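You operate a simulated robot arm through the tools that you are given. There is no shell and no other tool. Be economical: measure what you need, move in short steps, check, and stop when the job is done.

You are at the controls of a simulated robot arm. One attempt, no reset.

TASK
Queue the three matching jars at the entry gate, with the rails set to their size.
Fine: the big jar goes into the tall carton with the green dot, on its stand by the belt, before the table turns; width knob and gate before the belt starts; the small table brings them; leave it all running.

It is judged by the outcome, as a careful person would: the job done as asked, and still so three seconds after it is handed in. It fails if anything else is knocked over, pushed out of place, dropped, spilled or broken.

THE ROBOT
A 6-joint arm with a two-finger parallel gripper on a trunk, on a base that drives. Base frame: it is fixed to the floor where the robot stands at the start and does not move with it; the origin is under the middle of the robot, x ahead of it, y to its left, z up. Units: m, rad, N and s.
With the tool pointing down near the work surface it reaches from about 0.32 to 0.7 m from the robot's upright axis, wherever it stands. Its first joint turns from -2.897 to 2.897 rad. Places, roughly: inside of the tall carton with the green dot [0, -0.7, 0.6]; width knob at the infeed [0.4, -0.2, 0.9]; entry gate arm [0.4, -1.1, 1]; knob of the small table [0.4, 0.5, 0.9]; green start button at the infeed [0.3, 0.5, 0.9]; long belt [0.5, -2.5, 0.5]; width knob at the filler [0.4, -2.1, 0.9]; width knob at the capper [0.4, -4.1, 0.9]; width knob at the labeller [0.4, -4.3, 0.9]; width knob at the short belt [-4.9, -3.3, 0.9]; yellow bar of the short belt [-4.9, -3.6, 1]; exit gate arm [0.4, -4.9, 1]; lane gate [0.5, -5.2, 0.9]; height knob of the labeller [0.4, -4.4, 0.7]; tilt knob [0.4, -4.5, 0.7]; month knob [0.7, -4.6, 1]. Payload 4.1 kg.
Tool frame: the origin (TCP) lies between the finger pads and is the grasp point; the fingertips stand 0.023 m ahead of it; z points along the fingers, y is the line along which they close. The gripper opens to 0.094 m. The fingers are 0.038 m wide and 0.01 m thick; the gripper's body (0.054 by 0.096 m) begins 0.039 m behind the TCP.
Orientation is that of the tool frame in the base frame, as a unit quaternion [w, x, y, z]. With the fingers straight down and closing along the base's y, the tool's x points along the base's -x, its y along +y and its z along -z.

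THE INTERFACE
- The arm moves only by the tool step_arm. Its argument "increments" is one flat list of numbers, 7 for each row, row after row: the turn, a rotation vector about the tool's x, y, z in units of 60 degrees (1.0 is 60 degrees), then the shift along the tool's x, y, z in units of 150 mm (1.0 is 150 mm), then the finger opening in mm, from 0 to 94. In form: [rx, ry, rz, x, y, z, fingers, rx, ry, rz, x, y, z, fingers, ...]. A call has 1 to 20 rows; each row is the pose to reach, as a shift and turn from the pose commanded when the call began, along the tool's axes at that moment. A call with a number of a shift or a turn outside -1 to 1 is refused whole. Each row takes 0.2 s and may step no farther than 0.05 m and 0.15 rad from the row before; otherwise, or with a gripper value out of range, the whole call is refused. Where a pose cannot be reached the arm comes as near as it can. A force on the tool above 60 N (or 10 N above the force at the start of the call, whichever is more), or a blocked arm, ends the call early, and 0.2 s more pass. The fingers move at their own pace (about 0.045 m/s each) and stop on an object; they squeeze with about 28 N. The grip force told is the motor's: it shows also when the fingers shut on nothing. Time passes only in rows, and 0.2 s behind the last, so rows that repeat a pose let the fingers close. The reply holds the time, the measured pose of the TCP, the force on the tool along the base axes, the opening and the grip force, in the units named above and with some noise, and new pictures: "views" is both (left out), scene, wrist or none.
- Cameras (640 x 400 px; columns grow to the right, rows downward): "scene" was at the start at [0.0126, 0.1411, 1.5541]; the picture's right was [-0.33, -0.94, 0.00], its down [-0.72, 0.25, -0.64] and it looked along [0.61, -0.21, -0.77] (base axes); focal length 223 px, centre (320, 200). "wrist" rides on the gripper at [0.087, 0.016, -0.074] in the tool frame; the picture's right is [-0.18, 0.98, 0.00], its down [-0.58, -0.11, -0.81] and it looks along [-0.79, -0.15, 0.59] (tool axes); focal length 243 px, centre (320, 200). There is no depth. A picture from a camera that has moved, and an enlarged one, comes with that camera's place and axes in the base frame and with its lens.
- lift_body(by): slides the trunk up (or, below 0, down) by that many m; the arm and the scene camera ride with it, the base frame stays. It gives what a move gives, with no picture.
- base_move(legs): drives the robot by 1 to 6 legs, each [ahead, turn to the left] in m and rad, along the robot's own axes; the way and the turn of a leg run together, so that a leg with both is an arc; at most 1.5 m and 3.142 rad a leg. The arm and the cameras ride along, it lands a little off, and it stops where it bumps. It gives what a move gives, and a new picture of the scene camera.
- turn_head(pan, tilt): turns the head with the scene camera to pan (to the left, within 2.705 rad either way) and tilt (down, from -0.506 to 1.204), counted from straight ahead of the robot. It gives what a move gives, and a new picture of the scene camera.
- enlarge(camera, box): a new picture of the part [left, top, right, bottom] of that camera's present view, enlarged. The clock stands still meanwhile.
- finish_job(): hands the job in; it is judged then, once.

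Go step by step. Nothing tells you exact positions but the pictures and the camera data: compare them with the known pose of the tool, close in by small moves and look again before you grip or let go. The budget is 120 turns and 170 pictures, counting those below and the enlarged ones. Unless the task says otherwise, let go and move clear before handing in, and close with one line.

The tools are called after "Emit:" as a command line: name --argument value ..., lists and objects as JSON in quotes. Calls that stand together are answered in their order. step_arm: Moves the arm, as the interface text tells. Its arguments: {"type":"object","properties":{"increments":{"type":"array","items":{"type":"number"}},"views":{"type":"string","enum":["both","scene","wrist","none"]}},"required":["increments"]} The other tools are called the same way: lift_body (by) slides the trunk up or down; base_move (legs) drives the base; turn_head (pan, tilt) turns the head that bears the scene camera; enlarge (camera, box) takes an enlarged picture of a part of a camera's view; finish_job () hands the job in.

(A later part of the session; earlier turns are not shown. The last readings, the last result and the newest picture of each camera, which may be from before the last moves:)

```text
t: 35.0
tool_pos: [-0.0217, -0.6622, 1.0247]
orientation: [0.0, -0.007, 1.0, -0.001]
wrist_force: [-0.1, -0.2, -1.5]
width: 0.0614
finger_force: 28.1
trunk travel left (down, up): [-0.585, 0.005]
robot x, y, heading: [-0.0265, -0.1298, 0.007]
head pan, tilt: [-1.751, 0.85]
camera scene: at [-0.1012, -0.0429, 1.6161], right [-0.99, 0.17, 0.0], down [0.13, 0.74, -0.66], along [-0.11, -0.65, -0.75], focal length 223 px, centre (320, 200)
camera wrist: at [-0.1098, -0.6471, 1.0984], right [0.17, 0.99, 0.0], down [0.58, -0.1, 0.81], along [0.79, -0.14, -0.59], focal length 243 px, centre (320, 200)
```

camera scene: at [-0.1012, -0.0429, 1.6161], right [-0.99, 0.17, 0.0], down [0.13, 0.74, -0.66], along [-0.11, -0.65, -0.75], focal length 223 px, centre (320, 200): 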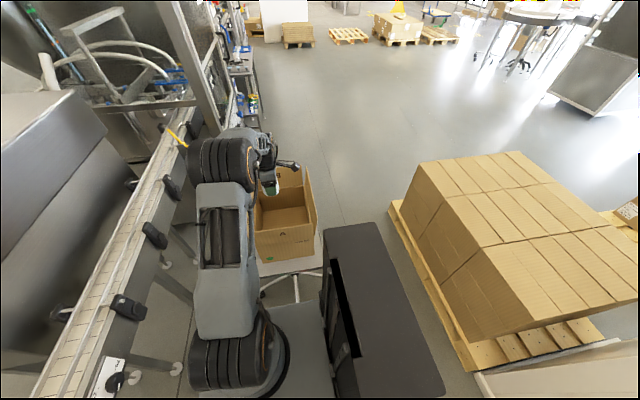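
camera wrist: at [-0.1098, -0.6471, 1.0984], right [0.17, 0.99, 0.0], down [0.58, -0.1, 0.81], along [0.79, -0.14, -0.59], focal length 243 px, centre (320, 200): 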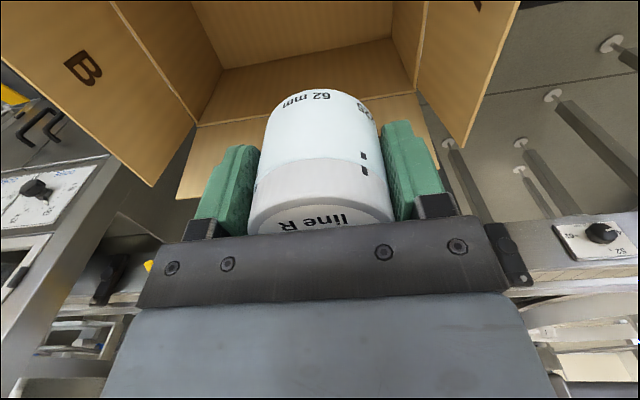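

The jar is over the opening with A and B flaps either side. Descending in steps, checking forearm clearance over flap A.

Emit:
step_arm --increments '[0, 0, 0, 0, 0, 0.3, 58, 0, 0, 0, 0, 0, 0.6, 58, 0, 0, 0, 0, 0, 0.9, 58]' --views "wrist"

Emit:
enlarge --camera "scene" --box '[200, 120, 350, 300]'

```text
t: 35.8
tool_pos: [-0.0242, -0.6613, 0.8894]
orientation: [-0.001, -0.005, 1.0, 0.0]
wrist_force: [-0.7, -0.2, -1.6]
width: 0.0613
finger_force: 28.0
trunk travel left (down, up): [-0.585, 0.005]
robot x, y, heading: [-0.0251, -0.1274, 0.008]
head pan, tilt: [-1.751, 0.85]
camera wrist: at [-0.1114, -0.6469, 0.962], right [0.17, 0.98, 0.0], down [0.58, -0.1, 0.81], along [0.79, -0.14, -0.59], focal length 243 px, centre (320, 200)
```

wrist: 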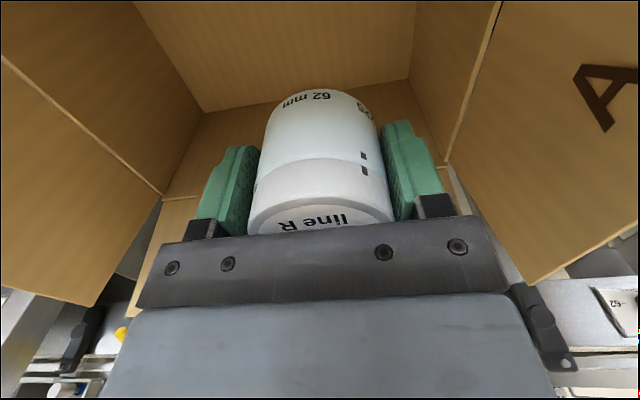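

```text
2.22 times, centred on (275, 210) of scene
camera zoom: at [-0.1012, -0.0428, 1.6161], right [-0.99, 0.17, 0.0], down [0.13, 0.74, -0.66], along [-0.11, -0.65, -0.75], focal length 495 px, centre (420, 178)
```

zoom: 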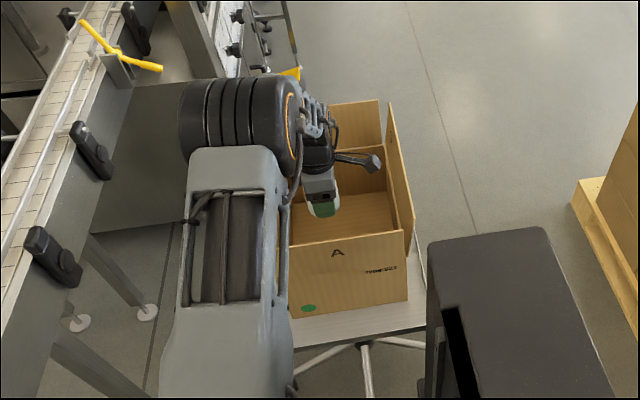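

Model of the arm says the forearm would just graze flap A (top ≈0.906) at full depth. I'll lift back out and move the base to the carton's corner side, where there's better clearance.

Emit:
step_arm --increments '[0, 0, 0, 0, 0, -0.3, 58, 0, 0, 0, 0, 0, -0.6, 58, 0, 0, 0, 0, 0, -0.9, 58, 0, 0, 0, 0, 0, -1, 58]' --views "none"

Emit:
step_arm --increments '[0, 0, 0, 0, 0.1, -0.2, 58, 0, 0, 0, 0, 0.2, -0.4, 58, 0, 0, 0, 0, 0.2, -0.5, 58]' --views "none"

Emit:
base_move --legs '[[-0.15, -0.008], [-0.17, 0.72], [-0.17, -0.72], [0.07, 0]]'

```text
t: 36.8
tool_pos: [-0.0222, -0.6579, 1.0392]
orientation: [0.0, -0.005, 1.0, 0.0]
wrist_force: [0.1, -0.2, -1.5]
width: 0.0613
finger_force: 27.7
trunk travel left (down, up): [-0.585, 0.005]
robot x, y, heading: [-0.0274, -0.1275, 0.01]
head pan, tilt: [-1.751, 0.85]
```

```text
t: 37.6
tool_pos: [-0.0217, -0.6301, 1.1168]
orientation: [0.0, -0.006, 1.0, 0.0]
wrist_force: [0.2, 0.1, -2.4]
width: 0.0611
finger_force: 28.3
trunk travel left (down, up): [-0.585, 0.005]
robot x, y, heading: [-0.024, -0.1307, 0.008]
head pan, tilt: [-1.751, 0.85]
```

```text
t: 43.3
tool_pos: [-0.412, -0.7452, 1.1147]
orientation: [0.0, -0.004, 1.0, 0.0]
wrist_force: [0.1, -0.4, -1.7]
width: 0.0614
finger_force: 27.7
trunk travel left (down, up): [-0.585, 0.005]
robot x, y, heading: [-0.4159, -0.2492, -0.001]
head pan, tilt: [-1.751, 0.85]
camera scene: at [-0.4873, -0.1584, 1.6161], right [-0.98, 0.18, 0.0], down [0.14, 0.74, -0.66], along [-0.12, -0.65, -0.75], focal length 223 px, centre (320, 200)
```

scene: 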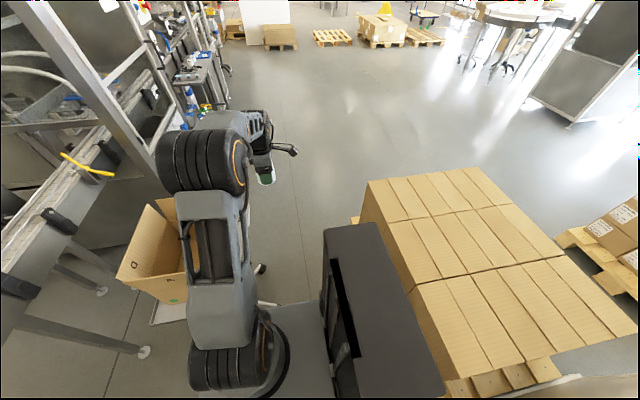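

Base is at (-0.416, -0.249). Moving the jar back over the carton.

Emit:
step_arm --increments '[0, 0, 0, -0.3, 0.05, 0, 58, 0, 0, 0, -0.6, 0.1, 0, 58, 0, 0, 0, -0.9, 0.17, 0, 58]' --views "none"

Emit:
step_arm --increments '[0, 0, 0, -0.3, 0.05, 0, 58, 0, 0, 0, -0.6, 0.1, 0, 58, 0, 0, 0, -0.9, 0.17, 0, 58]' --views "none"

Emit:
step_arm --increments '[0, 0, 0, -0.3, 0.05, 0, 58, 0, 0, 0, -0.6, 0.1, 0.1, 58, 0, 0, 0, -0.78, 0.15, 0.3, 58]'

```text
t: 44.1
tool_pos: [-0.28, -0.7212, 1.1144]
orientation: [0.0, -0.003, 1.0, 0.0]
wrist_force: [0.2, -0.5, -1.8]
width: 0.0614
finger_force: 28.3
trunk travel left (down, up): [-0.585, 0.005]
robot x, y, heading: [-0.4153, -0.2485, -0.0]
head pan, tilt: [-1.751, 0.85]
```

```text
t: 44.9
tool_pos: [-0.1442, -0.6953, 1.1165]
orientation: [0.001, -0.003, 1.0, 0.0]
wrist_force: [1.1, 0.5, -0.9]
width: 0.0615
finger_force: 28.2
trunk travel left (down, up): [-0.585, 0.005]
robot x, y, heading: [-0.4152, -0.2439, 0.001]
head pan, tilt: [-1.751, 0.85]
```

```text
t: 45.7
tool_pos: [-0.0264, -0.6712, 1.072]
orientation: [0.0, -0.003, 1.0, 0.0]
wrist_force: [0.8, 0.4, -2.0]
width: 0.0611
finger_force: 28.0
trunk travel left (down, up): [-0.585, 0.005]
robot x, y, heading: [-0.4125, -0.2441, 0.004]
head pan, tilt: [-1.751, 0.85]
camera scene: at [-0.4882, -0.1586, 1.6161], right [-0.98, 0.18, 0.0], down [0.14, 0.74, -0.66], along [-0.12, -0.65, -0.75], focal length 223 px, centre (320, 200)
camera wrist: at [-0.1151, -0.6564, 1.1444], right [0.18, 0.98, 0.0], down [0.58, -0.11, 0.81], along [0.79, -0.14, -0.59], focal length 243 px, centre (320, 200)
```

scene: 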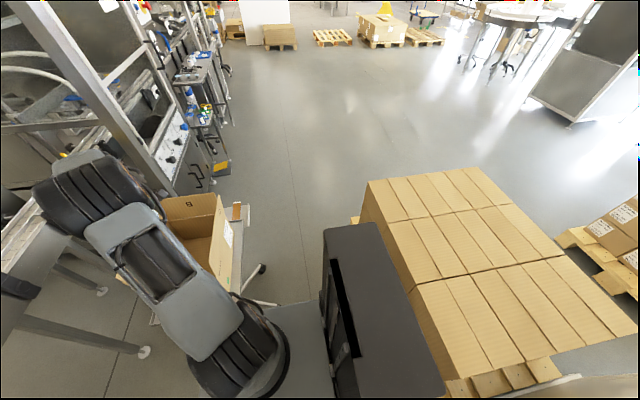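
wrist: 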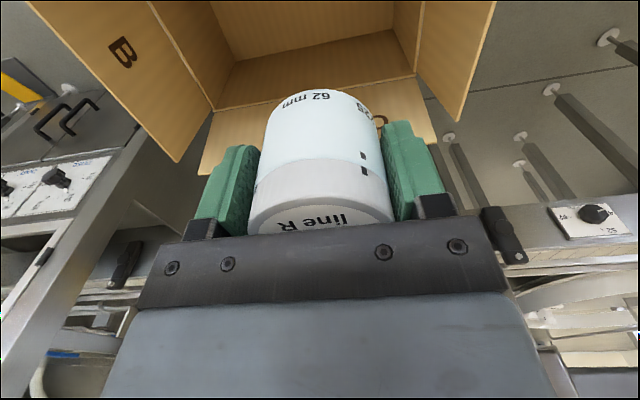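

Turning the head toward the carton to watch the descent.

Emit:
turn_head --pan -1.15 --tilt 0.85

Emit:
step_arm --increments '[0, 0, 0, 0, 0, 0.3, 58, 0, 0, 0, 0, 0, 0.6, 58, 0, 0, 0, 0, 0, 0.9, 58, 0, 0, 0, 0, 0, 1, 58]' --views "none"

Emit:
step_arm --increments '[0, 0, 0, 0, 0, 0.3, 58, 0, 0, 0, 0, 0, 0.6, 58, 0, 0, 0, 0, 0, 0.8, 58]'

```text
t: 46.7
tool_pos: [-0.0283, -0.6708, 1.0703]
orientation: [0.0, -0.003, 1.0, 0.0]
wrist_force: [-0.2, 0.2, -1.9]
width: 0.0614
finger_force: 28.0
trunk travel left (down, up): [-0.585, 0.005]
robot x, y, heading: [-0.4148, -0.2477, -0.006]
head pan, tilt: [-1.15, 0.85]
camera scene: at [-0.4426, -0.1529, 1.616], right [-0.91, -0.41, 0.0], down [-0.3, 0.69, -0.66], along [0.27, -0.6, -0.75], focal length 223 px, centre (320, 200)
```

scene: 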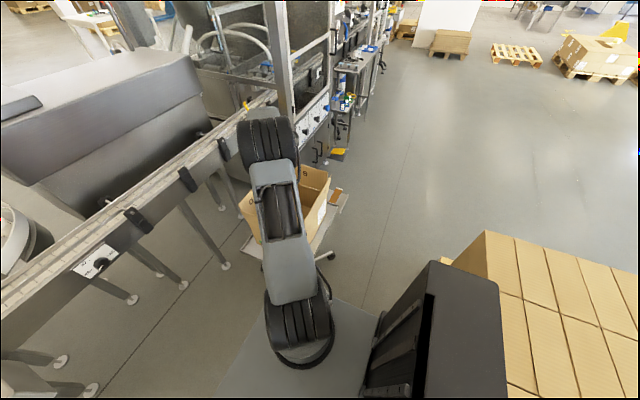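

```text
t: 47.7
tool_pos: [-0.0242, -0.6698, 0.9202]
orientation: [0.0, -0.002, 1.0, 0.0]
wrist_force: [0.5, -1.3, -1.9]
width: 0.0612
finger_force: 28.4
trunk travel left (down, up): [-0.585, 0.005]
robot x, y, heading: [-0.4157, -0.2434, 0.001]
head pan, tilt: [-1.15, 0.85]
```

```text
t: 48.5
tool_pos: [-0.0269, -0.6712, 0.801]
orientation: [-0.001, -0.003, 1.0, 0.0]
wrist_force: [0.3, 0.6, -2.0]
width: 0.0614
finger_force: 28.4
trunk travel left (down, up): [-0.585, 0.005]
robot x, y, heading: [-0.414, -0.2445, 0.001]
head pan, tilt: [-1.15, 0.85]
camera scene: at [-0.4425, -0.153, 1.6161], right [-0.91, -0.41, 0.0], down [-0.31, 0.69, -0.66], along [0.27, -0.6, -0.75], focal length 223 px, centre (320, 200)
camera wrist: at [-0.1147, -0.6559, 0.8735], right [0.18, 0.98, 0.0], down [0.58, -0.11, 0.81], along [0.79, -0.14, -0.59], focal length 243 px, centre (320, 200)
```

scene: 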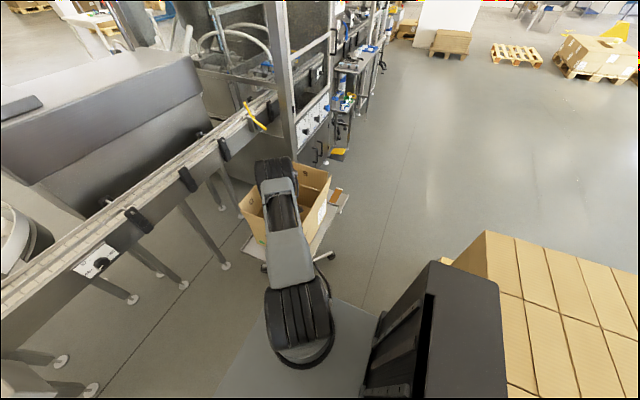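
wrist: 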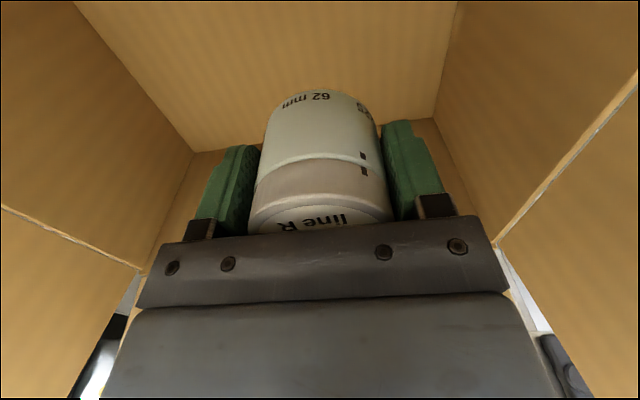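

Clear so far: jar inside the walls, floor ≈0.612. Continuing down to 0.685 and checking.

Emit:
step_arm --increments '[0, 0, 0, 0, 0, 0.25, 58, 0, 0, 0, 0, 0, 0.5, 58, 0, 0, 0, 0, 0, 0.65, 58, 0, 0, 0, 0, 0, 0.77, 58]'

Emit:
enlarge --camera "scene" --box '[210, 130, 370, 270]'

```text
t: 49.5
tool_pos: [-0.0276, -0.6696, 0.686]
orientation: [0.0, -0.002, 1.0, 0.0]
wrist_force: [0.5, -1.0, -1.9]
width: 0.0611
finger_force: 28.1
trunk travel left (down, up): [-0.585, 0.005]
robot x, y, heading: [-0.4158, -0.2445, -0.004]
head pan, tilt: [-1.15, 0.85]
camera scene: at [-0.4425, -0.1529, 1.6161], right [-0.91, -0.41, 0.0], down [-0.31, 0.69, -0.66], along [0.27, -0.6, -0.75], focal length 223 px, centre (320, 200)
camera wrist: at [-0.1149, -0.6551, 0.759], right [0.18, 0.98, 0.0], down [0.58, -0.11, 0.81], along [0.79, -0.14, -0.59], focal length 243 px, centre (320, 200)
```

scene: 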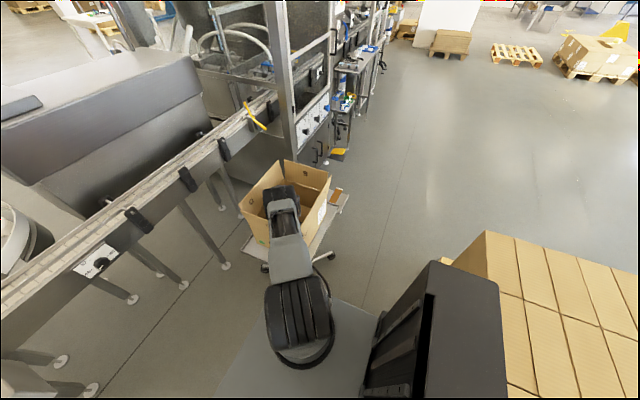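
wrist: 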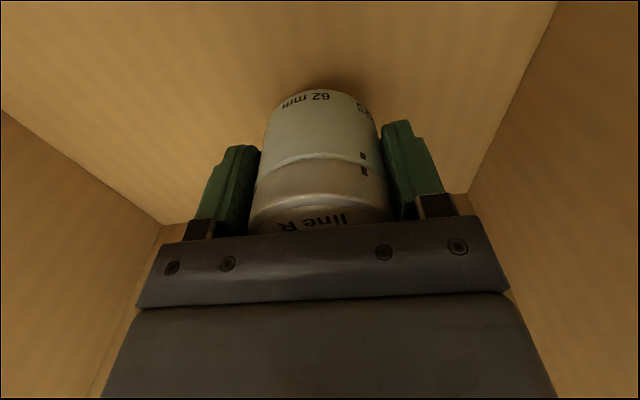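

```text
2.86 times, centred on (290, 200) of scene
camera zoom: at [-0.4425, -0.1529, 1.6161], right [-0.91, -0.41, 0.0], down [-0.31, 0.69, -0.66], along [0.27, -0.6, -0.75], focal length 637 px, centre (406, 200)
```

zoom: 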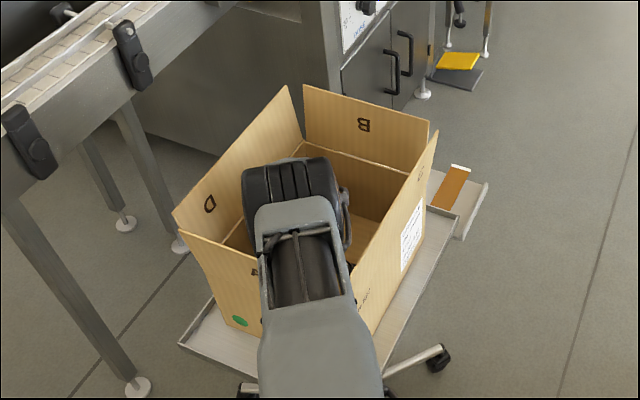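

No contact. Small steps down until the jar touches the floor.

Emit:
step_arm --increments '[0, 0, 0, 0, 0, 0.05, 58, 0, 0, 0, 0, 0, 0.1, 58]' --views "none"

Emit:
step_arm --increments '[0, 0, 0, 0, 0, 0.025, 58, 0, 0, 0, 0, 0, 0.04, 58]' --views "wrist"

```text
t: 50.1
tool_pos: [-0.0268, -0.6689, 0.6695]
orientation: [0.0, -0.002, 1.0, 0.0]
wrist_force: [-0.5, 0.1, -1.7]
width: 0.0613
finger_force: 28.2
trunk travel left (down, up): [-0.585, 0.005]
robot x, y, heading: [-0.4153, -0.2413, -0.007]
head pan, tilt: [-1.15, 0.85]
```

```text
t: 50.7
tool_pos: [-0.027, -0.6695, 0.664]
orientation: [0.0, -0.003, 1.0, 0.0]
wrist_force: [-0.1, 0.4, -1.8]
width: 0.0612
finger_force: 28.4
trunk travel left (down, up): [-0.585, 0.005]
robot x, y, heading: [-0.4145, -0.2481, -0.008]
head pan, tilt: [-1.15, 0.85]
camera wrist: at [-0.1144, -0.6552, 0.7377], right [0.18, 0.98, 0.0], down [0.58, -0.11, 0.81], along [0.79, -0.14, -0.59], focal length 243 px, centre (320, 200)
```

wrist: 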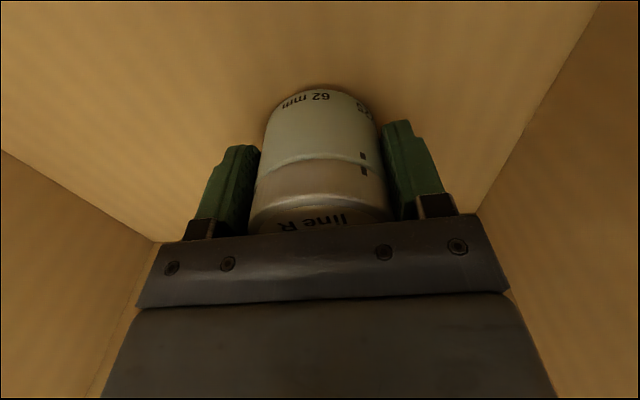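

Still hanging freely (-1.8 N). Going on in 3 mm steps.

Emit:
step_arm --increments '[0, 0, 0, 0, 0, 0.02, 58, 0, 0, 0, 0, 0, 0.02, 58]' --views "none"

Emit:
step_arm --increments '[0, 0, 0, 0, 0, 0.02, 58, 0, 0, 0, 0, 0, 0.02, 58]' --views "none"

Emit:
step_arm --increments '[0, 0, 0, 0, 0, 0.015, 58, 0, 0, 0, 0, 0, 0.015, 58]' --views "none"

```text
t: 51.3
tool_pos: [-0.0263, -0.6702, 0.6609]
orientation: [0.0, -0.002, 1.0, 0.0]
wrist_force: [-0.4, 0.5, -2.4]
width: 0.0611
finger_force: 28.0
trunk travel left (down, up): [-0.585, 0.005]
robot x, y, heading: [-0.4153, -0.2496, -0.002]
head pan, tilt: [-1.15, 0.85]
```

```text
t: 51.9
tool_pos: [-0.0262, -0.671, 0.6594]
orientation: [0.0, -0.002, 1.0, -0.002]
wrist_force: [-0.5, 0.4, 7.6]
width: 0.0613
finger_force: 27.8
trunk travel left (down, up): [-0.585, 0.005]
robot x, y, heading: [-0.4144, -0.2462, -0.003]
head pan, tilt: [-1.15, 0.85]
```

```text
t: 52.5
tool_pos: [-0.0251, -0.6702, 0.6576]
orientation: [0.001, -0.002, 1.0, -0.003]
wrist_force: [1.6, 0.8, 24.8]
width: 0.0614
finger_force: 28.0
trunk travel left (down, up): [-0.585, 0.005]
robot x, y, heading: [-0.4149, -0.2483, -0.004]
head pan, tilt: [-1.15, 0.85]
```

Contact with the floor. Easing up 2 mm, opening, and lifting straight up.

Emit:
step_arm --increments '[0, 0, 0, 0, 0, -0.015, 58, 0, 0, 0, 0, 0, -0.015, 66, 0, 0, 0, 0, 0, -0.015, 78, 0, 0, 0, 0, 0, -0.015, 84, 0, 0, 0, 0, 0, -0.015, 84]' --views "none"

Emit:
step_arm --increments '[0, 0, 0, 0, 0, -0.1, 84, 0, 0, 0, 0, 0, -0.3, 84, 0, 0, 0, 0, 0, -0.6, 84, 0, 0, 0, 0, 0, -0.9, 84]' --views "wrist"

```text
t: 53.7
tool_pos: [-0.0266, -0.6711, 0.6588]
orientation: [0.0, -0.003, 1.0, 0.0]
wrist_force: [0.7, -0.1, -0.3]
width: 0.084
finger_force: 0.1
trunk travel left (down, up): [-0.585, 0.005]
robot x, y, heading: [-0.4139, -0.2501, -0.003]
head pan, tilt: [-1.15, 0.85]
```

```text
t: 54.7
tool_pos: [-0.0268, -0.6713, 0.7939]
orientation: [0.0, -0.003, 1.0, -0.001]
wrist_force: [-0.3, -0.1, 0.5]
width: 0.0839
finger_force: 0.0
trunk travel left (down, up): [-0.585, 0.005]
robot x, y, heading: [-0.4147, -0.2469, -0.006]
head pan, tilt: [-1.15, 0.85]
camera wrist: at [-0.1157, -0.6548, 0.8676], right [0.18, 0.98, 0.0], down [0.58, -0.11, 0.81], along [0.79, -0.14, -0.59], focal length 243 px, centre (320, 200)
```

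wrist: 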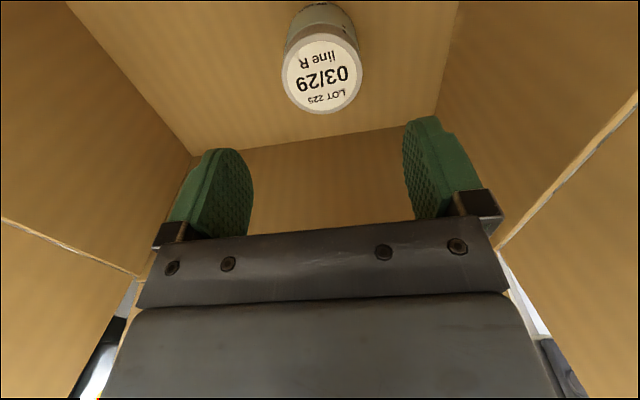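

The big jar stands upright in the carton. Raising the arm out and studying the gate.

Emit:
step_arm --increments '[0, 0, 0, 0, 0, -0.3, 84, 0, 0, 0, 0, 0, -0.6, 84, 0, 0, 0, 0, 0, -0.9, 84, 0, 0, 0, 0, 0, -1, 84]' --views "none"

Emit:
step_arm --increments '[0, 0, 0, 0, 0, -0.3, 84, 0, 0, 0, 0, 0, -0.6, 84, 0, 0, 0, 0.2, 0, -0.85, 84, 0, 0, 0, 0.5, 0, -0.98, 84, 0, 0, 0, 0.8, 0, -0.98, 84]' --views "none"

Emit:
turn_head --pan -0.95 --tilt 0.5

Emit:
enlarge --camera "scene" --box '[190, 60, 420, 240]'

```text
t: 55.7
tool_pos: [-0.0272, -0.6681, 0.9428]
orientation: [0.0, -0.004, 1.0, 0.0]
wrist_force: [0.0, -0.1, 0.2]
width: 0.0843
finger_force: 0.0
trunk travel left (down, up): [-0.585, 0.005]
robot x, y, heading: [-0.4175, -0.2412, -0.003]
head pan, tilt: [-1.15, 0.85]
```

```text
t: 56.9
tool_pos: [-0.1461, -0.6695, 1.0899]
orientation: [0.0, -0.002, 1.0, 0.0]
wrist_force: [0.5, 0.2, 1.2]
width: 0.0841
finger_force: 0.0
trunk travel left (down, up): [-0.585, 0.005]
robot x, y, heading: [-0.4126, -0.2475, -0.002]
head pan, tilt: [-1.15, 0.85]
```

```text
t: 57.8
tool_pos: [-0.1463, -0.6687, 1.0911]
orientation: [0.0, -0.003, 1.0, 0.0]
wrist_force: [1.0, 1.4, -0.3]
width: 0.0839
finger_force: 0.0
trunk travel left (down, up): [-0.585, 0.005]
robot x, y, heading: [-0.4174, -0.2457, -0.003]
head pan, tilt: [-0.949, 0.499]
camera scene: at [-0.4217, -0.1554, 1.6459], right [-0.81, -0.58, 0.0], down [-0.28, 0.39, -0.88], along [0.51, -0.71, -0.48], focal length 223 px, centre (320, 200)
```

scene: 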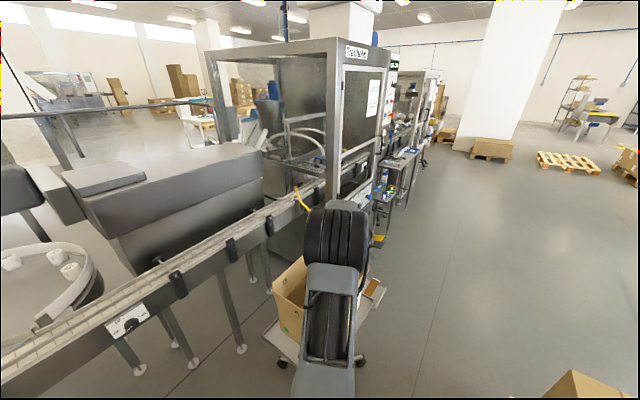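

```text
2.22 times, centred on (305, 150) of scene
camera zoom: at [-0.4217, -0.1554, 1.6459], right [-0.81, -0.58, 0.0], down [-0.28, 0.39, -0.88], along [0.51, -0.71, -0.48], focal length 495 px, centre (353, 311)
```

zoom: 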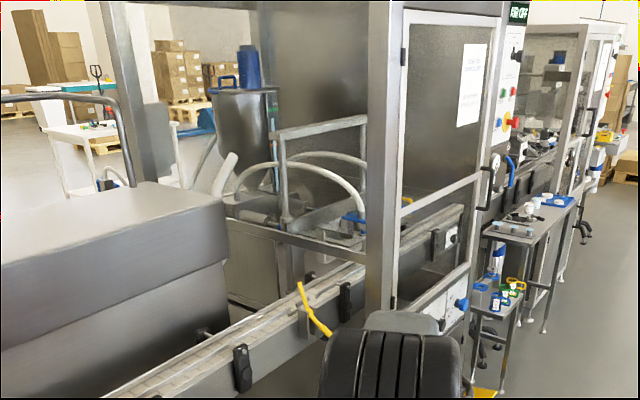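

Jar done. Before driving past the carton I want to know my own base footprint; I'll yaw the wrist camera to look back at the base.

Emit:
step_arm --increments '[0, 0, -0.13, 0.05, 0, 0, 84, 0, 0, -0.26, 0.1, 0, 0, 84, 0, 0, -0.39, 0.15, 0, 0, 84, 0, 0, -0.52, 0.2, 0, 0, 84, 0, 0, -0.65, 0.3, 0, 0, 84, 0, 0, -0.78, 0.4, 0, 0, 84, 0, 0, -0.91, 0.5, 0, 0, 84]' --views "none"

Emit:
step_arm --increments '[0, 0, -0.13, 0, 0, 0, 84, 0, 0, -0.26, 0, 0, 0, 84, 0, 0, -0.39, 0, 0, 0, 84, 0, 0, -0.52, 0, 0, 0, 84, 0, 0, -0.65, 0, 0, 0, 84, 0, 0, -0.78, 0, 0, 0, 84, 0, 0, -0.91, 0, 0, 0, 84]' --views "wrist"

```text
t: 59.4
tool_pos: [-0.2226, -0.6716, 1.0893]
orientation: [0.001, -0.461, 0.887, 0.001]
wrist_force: [0.8, 0.9, 0.0]
width: 0.0841
finger_force: 0.2
trunk travel left (down, up): [-0.585, 0.005]
robot x, y, heading: [-0.4176, -0.241, -0.001]
head pan, tilt: [-0.949, 0.499]
```

```text
t: 61.0
tool_pos: [-0.1797, -0.6516, 1.086]
orientation: [0.014, 0.808, -0.589, -0.008]
wrist_force: [-0.1, 0.0, 0.4]
width: 0.084
finger_force: 0.1
out of reach, approached as far as the arm can: row 6, 7
trunk travel left (down, up): [-0.585, 0.005]
robot x, y, heading: [-0.4168, -0.2437, 0.001]
head pan, tilt: [-0.949, 0.499]
camera wrist: at [-0.1678, -0.7388, 1.1612], right [-0.99, -0.13, 0.03], down [-0.05, 0.6, 0.8], along [-0.12, 0.79, -0.6], focal length 243 px, centre (320, 200)
```

wrist: 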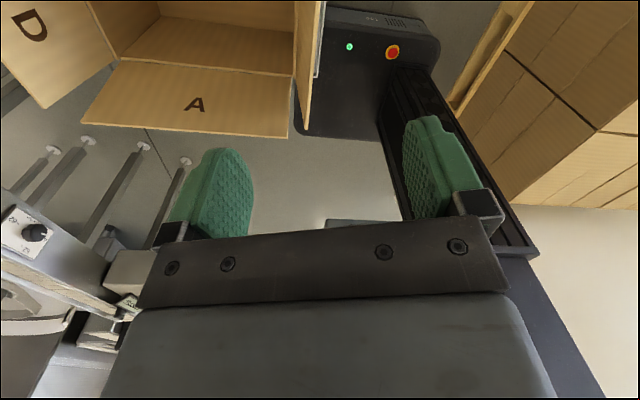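

The wrist camera sees my base. Enlarging that.

Emit:
enlarge --camera "wrist" --box '[260, 0, 560, 180]'

```text
2.13 times, centred on (410, 90) of wrist
camera zoom: at [-0.1678, -0.7388, 1.1612], right [-0.99, -0.13, 0.03], down [-0.05, 0.6, 0.8], along [-0.12, 0.79, -0.6], focal length 518 px, centre (128, 435)
```

zoom: 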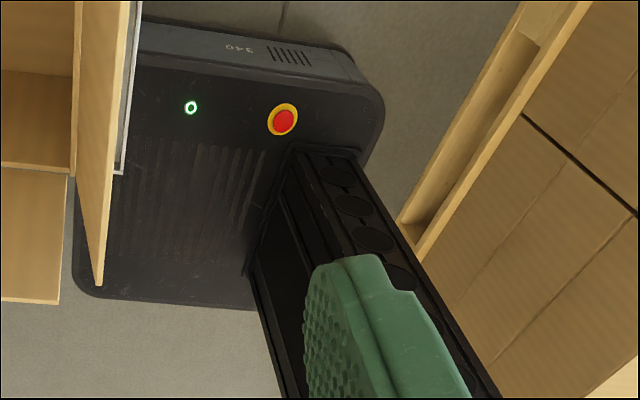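

My base is compact (about ±0.22 m), so driving is easy. Bringing the arm back to the front, then driving around the carton.

Emit:
step_arm --increments '[0, 0, 0.13, -0.11, -0.03, 0, 84, 0, 0, 0.26, -0.23, -0.07, 0, 84, 0, 0, 0.39, -0.35, -0.11, 0, 84, 0, 0, 0.52, -0.47, -0.15, 0, 84, 0, 0, 0.65, -0.59, -0.19, 0, 84, 0, 0, 0.78, -0.71, -0.23, 0, 84, 0, 0, 0.9, -0.825, -0.265, 0, 84]' --views "none"

Emit:
step_arm --increments '[0, 0, 0.13, -0.13, 0.01, 0, 84, 0, 0, 0.26, -0.26, 0.02, 0, 84, 0, 0, 0.39, -0.39, 0.04, 0, 84, 0, 0, 0.52, -0.52, 0.05, 0, 84, 0, 0, 0.65, -0.65, 0.06, 0, 84, 0, 0, 0.78, -0.78, 0.08, 0, 84, 0, 0, 0.9, -0.92, 0.09, 0, 84]' --views "none"

```text
t: 62.6
tool_pos: [-0.1864, -0.5221, 1.0875]
orientation: [-0.001, -0.465, 0.885, 0.0]
wrist_force: [-0.2, 1.0, 0.4]
width: 0.084
finger_force: 0.0
trunk travel left (down, up): [-0.585, 0.005]
robot x, y, heading: [-0.4152, -0.2445, 0.003]
head pan, tilt: [-0.949, 0.499]
```

```text
t: 64.2
tool_pos: [-0.1165, -0.4009, 1.0854]
orientation: [0.0, -0.012, 1.0, 0.0]
wrist_force: [-0.5, 0.1, 0.1]
width: 0.0839
finger_force: 0.0
trunk travel left (down, up): [-0.585, 0.005]
robot x, y, heading: [-0.4128, -0.2466, -0.0]
head pan, tilt: [-0.949, 0.499]
```

Emit:
step_arm --increments '[0, 0, 0, -0.2, 0.25, -0.1, 84, 0, 0, 0, -0.4, 0.5, -0.2, 84, 0, 0, 0, -0.6, 0.75, -0.3, 84, 0, 0, 0, -0.73, 1, -0.4, 84]' --views "none"

Emit:
base_move --legs '[[-0.205, 0], [0, -1.571]]'

```text
refused: row 1 steps farther than a row can; nothing moved
```

```text
t: 68.0
tool_pos: [-0.5142, -0.5859, 1.0858]
orientation: [-0.001, 0.388, 0.922, 0.0]
wrist_force: [0.3, 0.3, 0.1]
width: 0.0841
finger_force: 0.0
trunk travel left (down, up): [-0.585, 0.005]
robot x, y, heading: [-0.5969, -0.2532, -0.707]
head pan, tilt: [-0.949, 0.499]
stopped in leg 2: the robot was blocked; the commanded pose is now the measured one
camera scene: at [-0.5434, -0.184, 1.646], right [-1.0, 0.09, 0.0], down [0.04, 0.48, -0.88], along [-0.07, -0.87, -0.48], focal length 223 px, centre (320, 200)
```

scene: 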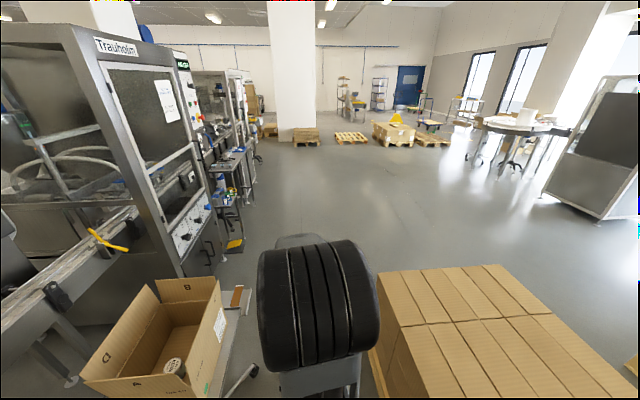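

The turn bumped, most likely the heavy pallet at the rear right, but the carton and jar look undisturbed. I'll pull forward away from it and take a smoother path.

Emit:
base_move --legs '[[0.08, 0], [0, -0.864]]'

```text
t: 71.2
tool_pos: [-0.7283, -0.5887, 1.0856]
orientation: [0.0, 0.735, 0.679, 0.001]
wrist_force: [1.2, -0.4, -0.3]
width: 0.0838
finger_force: 0.0
trunk travel left (down, up): [-0.585, 0.005]
robot x, y, heading: [-0.5351, -0.3069, -1.558]
head pan, tilt: [-0.949, 0.499]
camera scene: at [-0.4436, -0.3034, 1.646], right [-0.59, 0.81, 0.0], down [0.39, 0.28, -0.88], along [-0.71, -0.52, -0.48], focal length 223 px, centre (320, 200)
```

scene: 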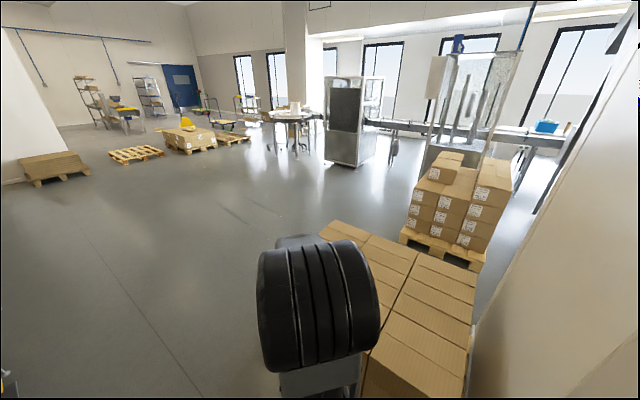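

Emit:
base_move --legs '[[0.2, -0.35], [0.2, 0.35], [0.285, 0], [0.45, 1.571]]'

Emit:
turn_head --pan 0.2 --tilt 0.6

```text
t: 79.4
tool_pos: [-0.039, -1.4605, 1.0846]
orientation: [0.0, 0.043, 0.999, 0.0]
wrist_force: [-0.5, 0.7, -0.3]
width: 0.0841
finger_force: 0.0
trunk travel left (down, up): [-0.585, 0.005]
robot x, y, heading: [-0.3145, -1.2686, 0.0]
head pan, tilt: [-0.949, 0.499]
camera scene: at [-0.3226, -1.1763, 1.646], right [-0.81, -0.58, 0.0], down [-0.28, 0.39, -0.88], along [0.51, -0.71, -0.48], focal length 223 px, centre (320, 200)
```

scene: 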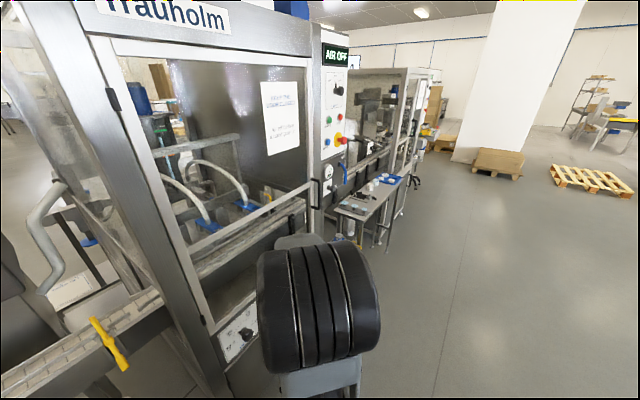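

```text
t: 80.8
tool_pos: [-0.0372, -1.4598, 1.0848]
orientation: [0.0, 0.042, 0.999, 0.0]
wrist_force: [-0.3, 0.0, 1.0]
width: 0.0839
finger_force: 0.0
trunk travel left (down, up): [-0.585, 0.005]
robot x, y, heading: [-0.3182, -1.2672, 0.002]
head pan, tilt: [0.201, 0.6]
camera scene: at [-0.2892, -1.0848, 1.6369], right [0.2, -0.98, 0.0], down [-0.55, -0.11, -0.83], along [0.81, 0.16, -0.56], focal length 223 px, centre (320, 200)
```

scene: 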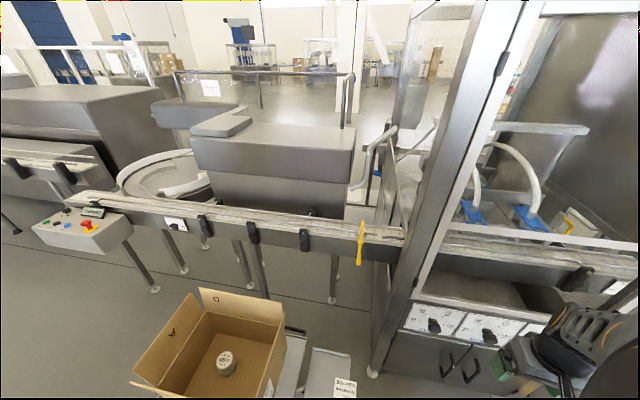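

The gate's yellow arm is ahead; reading the notice on the stand and the gate more closely.

Emit:
enlarge --camera "scene" --box '[300, 190, 430, 290]'

Emit:
enlarge --camera "scene" --box '[260, 310, 380, 400]'

```text
4.00 times, centred on (365, 240) of scene
camera zoom: at [-0.2892, -1.0848, 1.6369], right [0.2, -0.98, 0.0], down [-0.55, -0.11, -0.83], along [0.81, 0.16, -0.56], focal length 891 px, centre (140, 40)
```

zoom: 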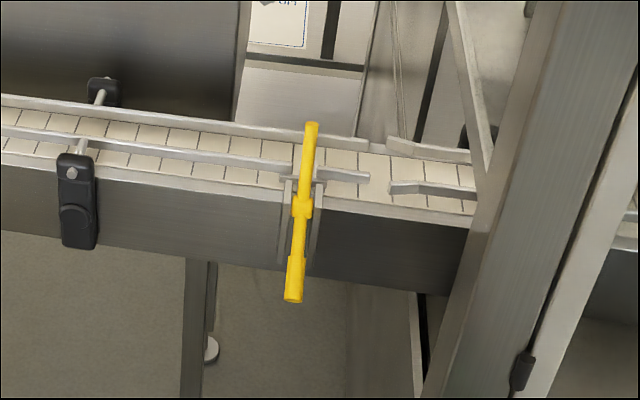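

```text
4.44 times, centred on (320, 355) of scene
camera zoom: at [-0.2892, -1.0848, 1.6369], right [0.2, -0.98, 0.0], down [-0.55, -0.11, -0.83], along [0.81, 0.16, -0.56], focal length 990 px, centre (320, -489)
```

zoom: 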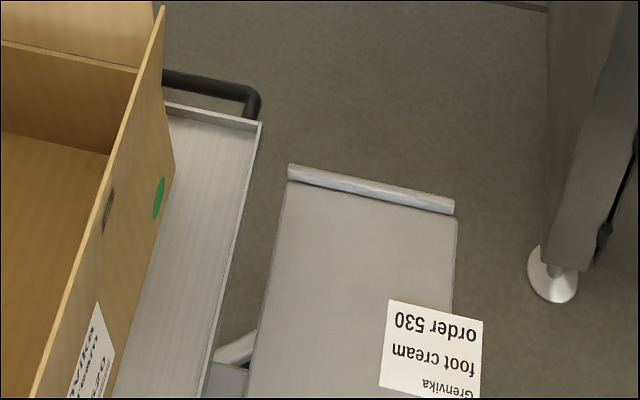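

There's another small platform with an order sheet near my planned spot. Looking down to map it before moving.

Emit:
turn_head --pan 0.1 --tilt 1.05

```text
t: 81.7
tool_pos: [-0.038, -1.4617, 1.0849]
orientation: [-0.001, 0.042, 0.999, 0.0]
wrist_force: [0.5, 0.2, 0.3]
width: 0.0844
finger_force: 0.1
trunk travel left (down, up): [-0.585, 0.005]
robot x, y, heading: [-0.3173, -1.2654, 0.001]
head pan, tilt: [0.099, 1.051]
camera scene: at [-0.3097, -1.0957, 1.6015], right [0.1, -0.99, 0.0], down [-0.86, -0.09, -0.5], along [0.5, 0.05, -0.87], focal length 223 px, centre (320, 200)
```

scene: 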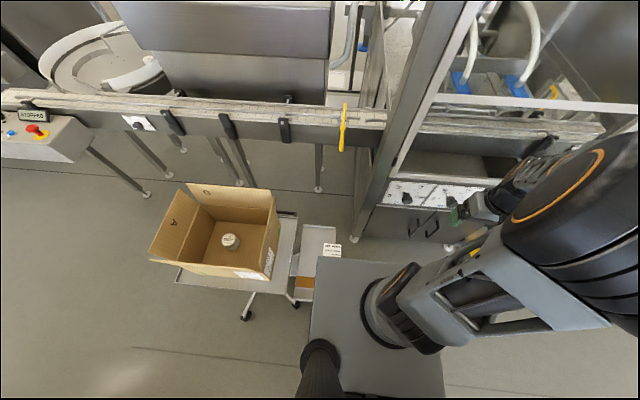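

The shelf belongs to the carton stand, at z ≈0.6, clear of my path if I keep y ≈ -1.28. The gate arm triangulates as tip (0.465,-1.12,1.03) and handle (0.35,-1.12,0.89), so it looks raised (open). A closer look.

Emit:
enlarge --camera "scene" --box '[300, 80, 400, 170]'

Emit:
base_move --legs '[[0.1, -0.15], [0.1, 0.15]]'

```text
4.44 times, centred on (350, 125) of scene
camera zoom: at [-0.3097, -1.0957, 1.6015], right [0.1, -0.99, 0.0], down [-0.86, -0.09, -0.5], along [0.5, 0.05, -0.87], focal length 990 px, centre (187, 533)
```

zoom: 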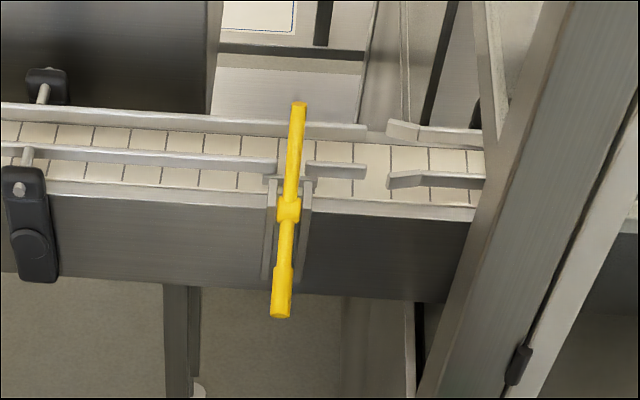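

```text
t: 83.6
tool_pos: [0.1605, -1.4753, 1.085]
orientation: [0.0, 0.043, 0.999, -0.001]
wrist_force: [-0.9, 0.2, 0.8]
width: 0.084
finger_force: 0.0
trunk travel left (down, up): [-0.585, 0.005]
robot x, y, heading: [-0.1167, -1.2786, 0.001]
head pan, tilt: [0.099, 1.051]
camera scene: at [-0.1106, -1.1102, 1.6014], right [0.1, -0.99, 0.0], down [-0.86, -0.09, -0.5], along [0.49, 0.05, -0.87], focal length 223 px, centre (320, 200)
```

scene: 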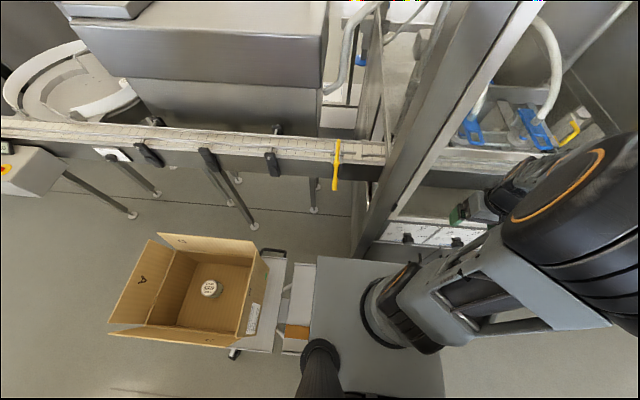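

The lever pivots in the x–z plane at about (0.43,-1.12,0.94) with a slot in the front rail, so the gate is open now; swinging the handle up will lay the tip across the belt. Bringing the tool near the handle.

Emit:
step_arm --increments '[0, 0, -0.02, -0.146, 0.246, 0, 50, 0, 0, -0.04, -0.292, 0.492, 0, 50, 0, 0, -0.06, -0.438, 0.738, 0, 50, 0, 0, -0.081, -0.585, 0.985, 0, 50]' --views "none"

Emit:
step_arm --increments '[0, 0, 0, -0.09, 0.26, 0, 50, 0, 0, 0, -0.18, 0.52, 0, 50, 0, 0, 0, -0.27, 0.77, 0, 50]' --views "none"

Emit:
step_arm --increments '[0, 0, 0, 0.04, 0.26, 0, 50, 0, 0, 0, 0.08, 0.46, 0, 50, 0, 0, 0, 0.13, 0.67, 0, 50]'

```text
t: 84.4
tool_pos: [0.22, -1.3781, 1.0841]
orientation: [-0.009, 0.021, 1.0, 0.001]
wrist_force: [-39.3, -17.0, 13.1]
width: 0.05
finger_force: 0.1
trunk travel left (down, up): [-0.585, 0.005]
robot x, y, heading: [-0.1224, -1.2805, -0.007]
head pan, tilt: [0.099, 1.051]
stopped in row 4: the force on the tool passed its limit (the readings are from after the stop); the commanded pose is now the measured one
```

```text
t: 84.7
tool_pos: [0.2194, -1.3736, 1.0831]
orientation: [-0.014, 0.025, 1.0, 0.001]
wrist_force: [-34.8, -13.6, 13.3]
width: 0.0499
finger_force: 0.0
trunk travel left (down, up): [-0.585, 0.005]
robot x, y, heading: [-0.1207, -1.2836, -0.01]
head pan, tilt: [0.099, 1.051]
stopped in row 1: the force on the tool passed its limit (the readings are from after the stop); the commanded pose is now the measured one
```

```text
t: 85.0
tool_pos: [0.2192, -1.3642, 1.0826]
orientation: [-0.014, 0.032, 0.999, -0.002]
wrist_force: [-19.0, -27.7, 5.7]
width: 0.0499
finger_force: 0.0
trunk travel left (down, up): [-0.585, 0.005]
robot x, y, heading: [-0.1165, -1.2831, -0.02]
head pan, tilt: [0.099, 1.051]
stopped in row 1: the force on the tool passed its limit (the readings are from after the stop); the commanded pose is now the measured one
camera scene: at [-0.1138, -1.1149, 1.6019], right [0.08, -1.0, 0.0], down [-0.86, -0.07, -0.5], along [0.5, 0.04, -0.87], focal length 223 px, centre (320, 200)
camera wrist: at [0.135, -1.3427, 1.1581], right [0.25, 0.97, -0.01], down [0.6, -0.15, 0.79], along [0.76, -0.2, -0.61], focal length 243 px, centre (320, 200)
```

scene: 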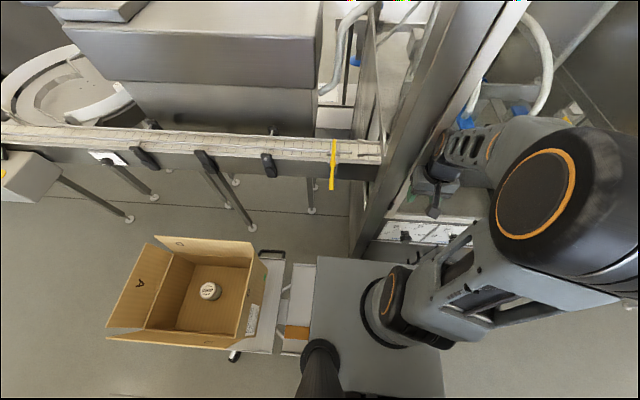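
wrist: 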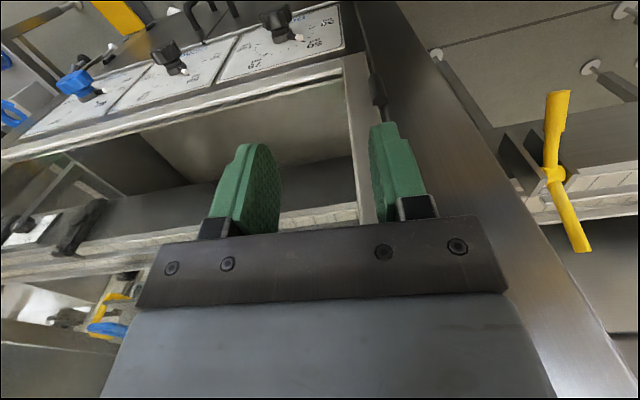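

The gripper touched the enclosure pillar, which stands nearer than I judged. Backing the base off to free it, then swinging to the gate's side of the pillar.

Emit:
base_move --legs '[[-0.2, 0]]'

Emit:
step_arm --increments '[0.01, 0, -0.02, -0.1, 0.2, 0, 50, 0.02, 0, -0.04, -0.2, 0.4, 0, 50, 0.03, 0, -0.06, -0.25, 0.65, 0, 50, 0.03, 0, -0.07, -0.25, 0.9, 0, 50]' --views "none"

```text
t: 86.6
tool_pos: [0.0232, -1.3566, 1.0816]
orientation: [-0.014, 0.029, 0.999, -0.002]
wrist_force: [-1.1, -0.9, 0.1]
width: 0.05
finger_force: 0.1
trunk travel left (down, up): [-0.585, 0.005]
robot x, y, heading: [-0.3235, -1.2792, -0.016]
head pan, tilt: [0.099, 1.051]
camera scene: at [-0.311, -1.108, 1.6015], right [0.09, -1.0, 0.0], down [-0.86, -0.07, -0.5], along [0.5, 0.04, -0.87], focal length 223 px, centre (320, 200)
```

scene: 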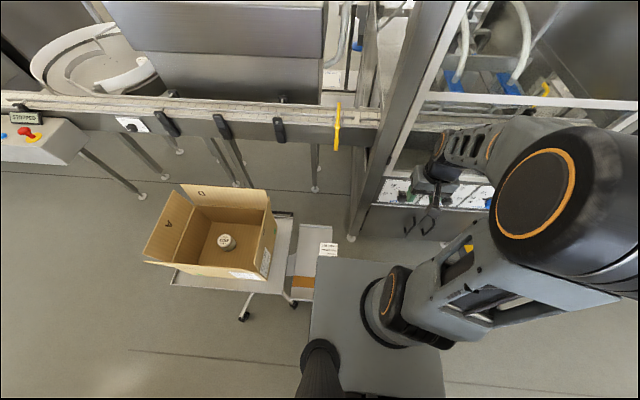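

```text
t: 87.6
tool_pos: [0.0676, -1.2241, 1.0801]
orientation: [-0.015, -0.008, 1.0, -0.017]
wrist_force: [0.4, 0.2, -0.7]
width: 0.0502
finger_force: 0.0
trunk travel left (down, up): [-0.585, 0.005]
robot x, y, heading: [-0.3186, -1.2794, -0.018]
head pan, tilt: [0.099, 1.051]
```

Emit:
step_arm --increments '[-0.01, -0.01, 0.005, 0, 0.25, 0, 50, -0.02, -0.02, 0.01, 0, 0.5, 0, 50, -0.0325, -0.029, 0.015, 0, 0.69, 0, 50]' --views "none"

Emit:
base_move --legs '[[0.13, 0.016]]'

Emit:
enlarge --camera "wrist" --box '[0, 0, 640, 400]'

```text
t: 88.4
tool_pos: [0.0659, -1.1201, 1.0777]
orientation: [0.0, 0.001, 1.0, 0.0]
wrist_force: [-0.8, -0.4, 0.3]
width: 0.05
finger_force: 0.1
trunk travel left (down, up): [-0.585, 0.005]
robot x, y, heading: [-0.3181, -1.2797, -0.017]
head pan, tilt: [0.099, 1.051]
```

```text
t: 89.7
tool_pos: [0.1941, -1.1159, 1.077]
orientation: [-0.001, -0.008, 1.0, 0.0]
wrist_force: [0.4, -1.4, 0.4]
width: 0.0497
finger_force: 0.0
trunk travel left (down, up): [-0.585, 0.005]
robot x, y, heading: [-0.1907, -1.2828, 0.001]
head pan, tilt: [0.099, 1.051]
camera scene: at [-0.1823, -1.1084, 1.6014], right [0.1, -0.99, 0.0], down [-0.86, -0.09, -0.5], along [0.49, 0.05, -0.87], focal length 223 px, centre (320, 200)
```

scene: 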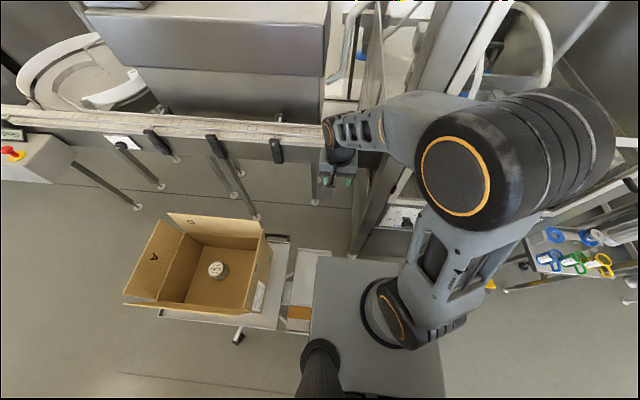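

```text
1.00 times, centred on (320, 200) of wrist
camera zoom: at [0.106, -1.1016, 1.1506], right [0.17, 0.99, 0.0], down [0.58, -0.1, 0.81], along [0.79, -0.14, -0.59], focal length 243 px, centre (320, 200)
```

zoom: 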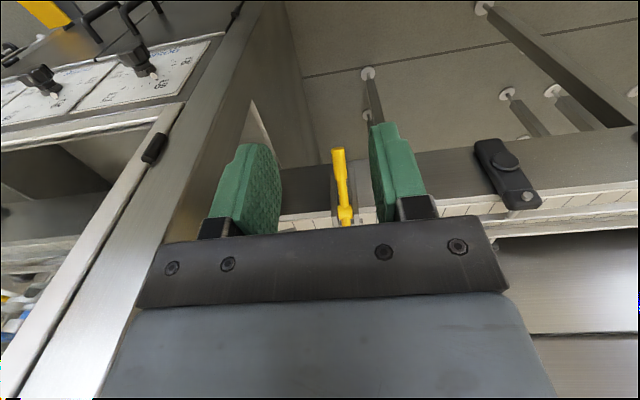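

Handle end is at (0.35,-1.119,0.885), well between the fingers. Moving over and down onto it.

Emit:
step_arm --increments '[0, 0, 0, -0.25, -0.01, 0.1, 50, 0, 0, 0, -0.5, -0.02, 0.2, 50, 0, 0, 0, -0.8, -0.02, 0.3, 50, 0, 0, 0, -1, -0.02, 0.4, 50]' --views "wrist"

```text
t: 90.7
tool_pos: [0.3441, -1.1184, 1.0153]
orientation: [-0.001, -0.008, 1.0, 0.0]
wrist_force: [0.5, -0.3, 0.6]
width: 0.0502
finger_force: 0.0
trunk travel left (down, up): [-0.585, 0.005]
robot x, y, heading: [-0.1909, -1.2772, 0.004]
head pan, tilt: [0.099, 1.051]
camera wrist: at [0.2566, -1.1042, 1.0896], right [0.17, 0.99, 0.0], down [0.58, -0.1, 0.81], along [0.79, -0.14, -0.59], focal length 243 px, centre (320, 200)
```

wrist: 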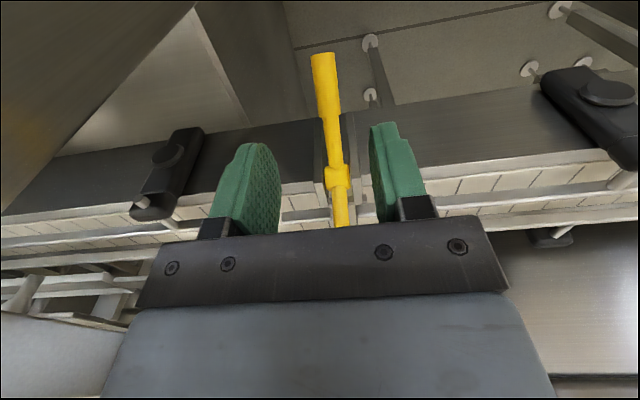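

Emit:
step_arm --increments '[0, 0, 0, -0.04, 0, 0.25, 50, 0, 0, 0, -0.07, 0, 0.5, 50, 0, 0, 0, -0.08, 0, 0.75, 50]' --views "wrist"

```text
t: 91.5
tool_pos: [0.3558, -1.1184, 0.9022]
orientation: [0.0, -0.008, 1.0, -0.001]
wrist_force: [1.1, 0.3, -0.5]
width: 0.0499
finger_force: 0.1
trunk travel left (down, up): [-0.585, 0.005]
robot x, y, heading: [-0.19, -1.2828, 0.006]
head pan, tilt: [0.099, 1.051]
camera wrist: at [0.2677, -1.1031, 0.9758], right [0.17, 0.99, 0.0], down [0.58, -0.1, 0.81], along [0.79, -0.14, -0.59], focal length 243 px, centre (320, 200)
```

wrist: 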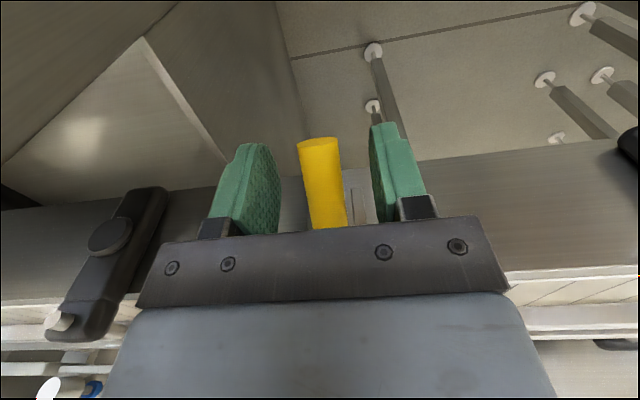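

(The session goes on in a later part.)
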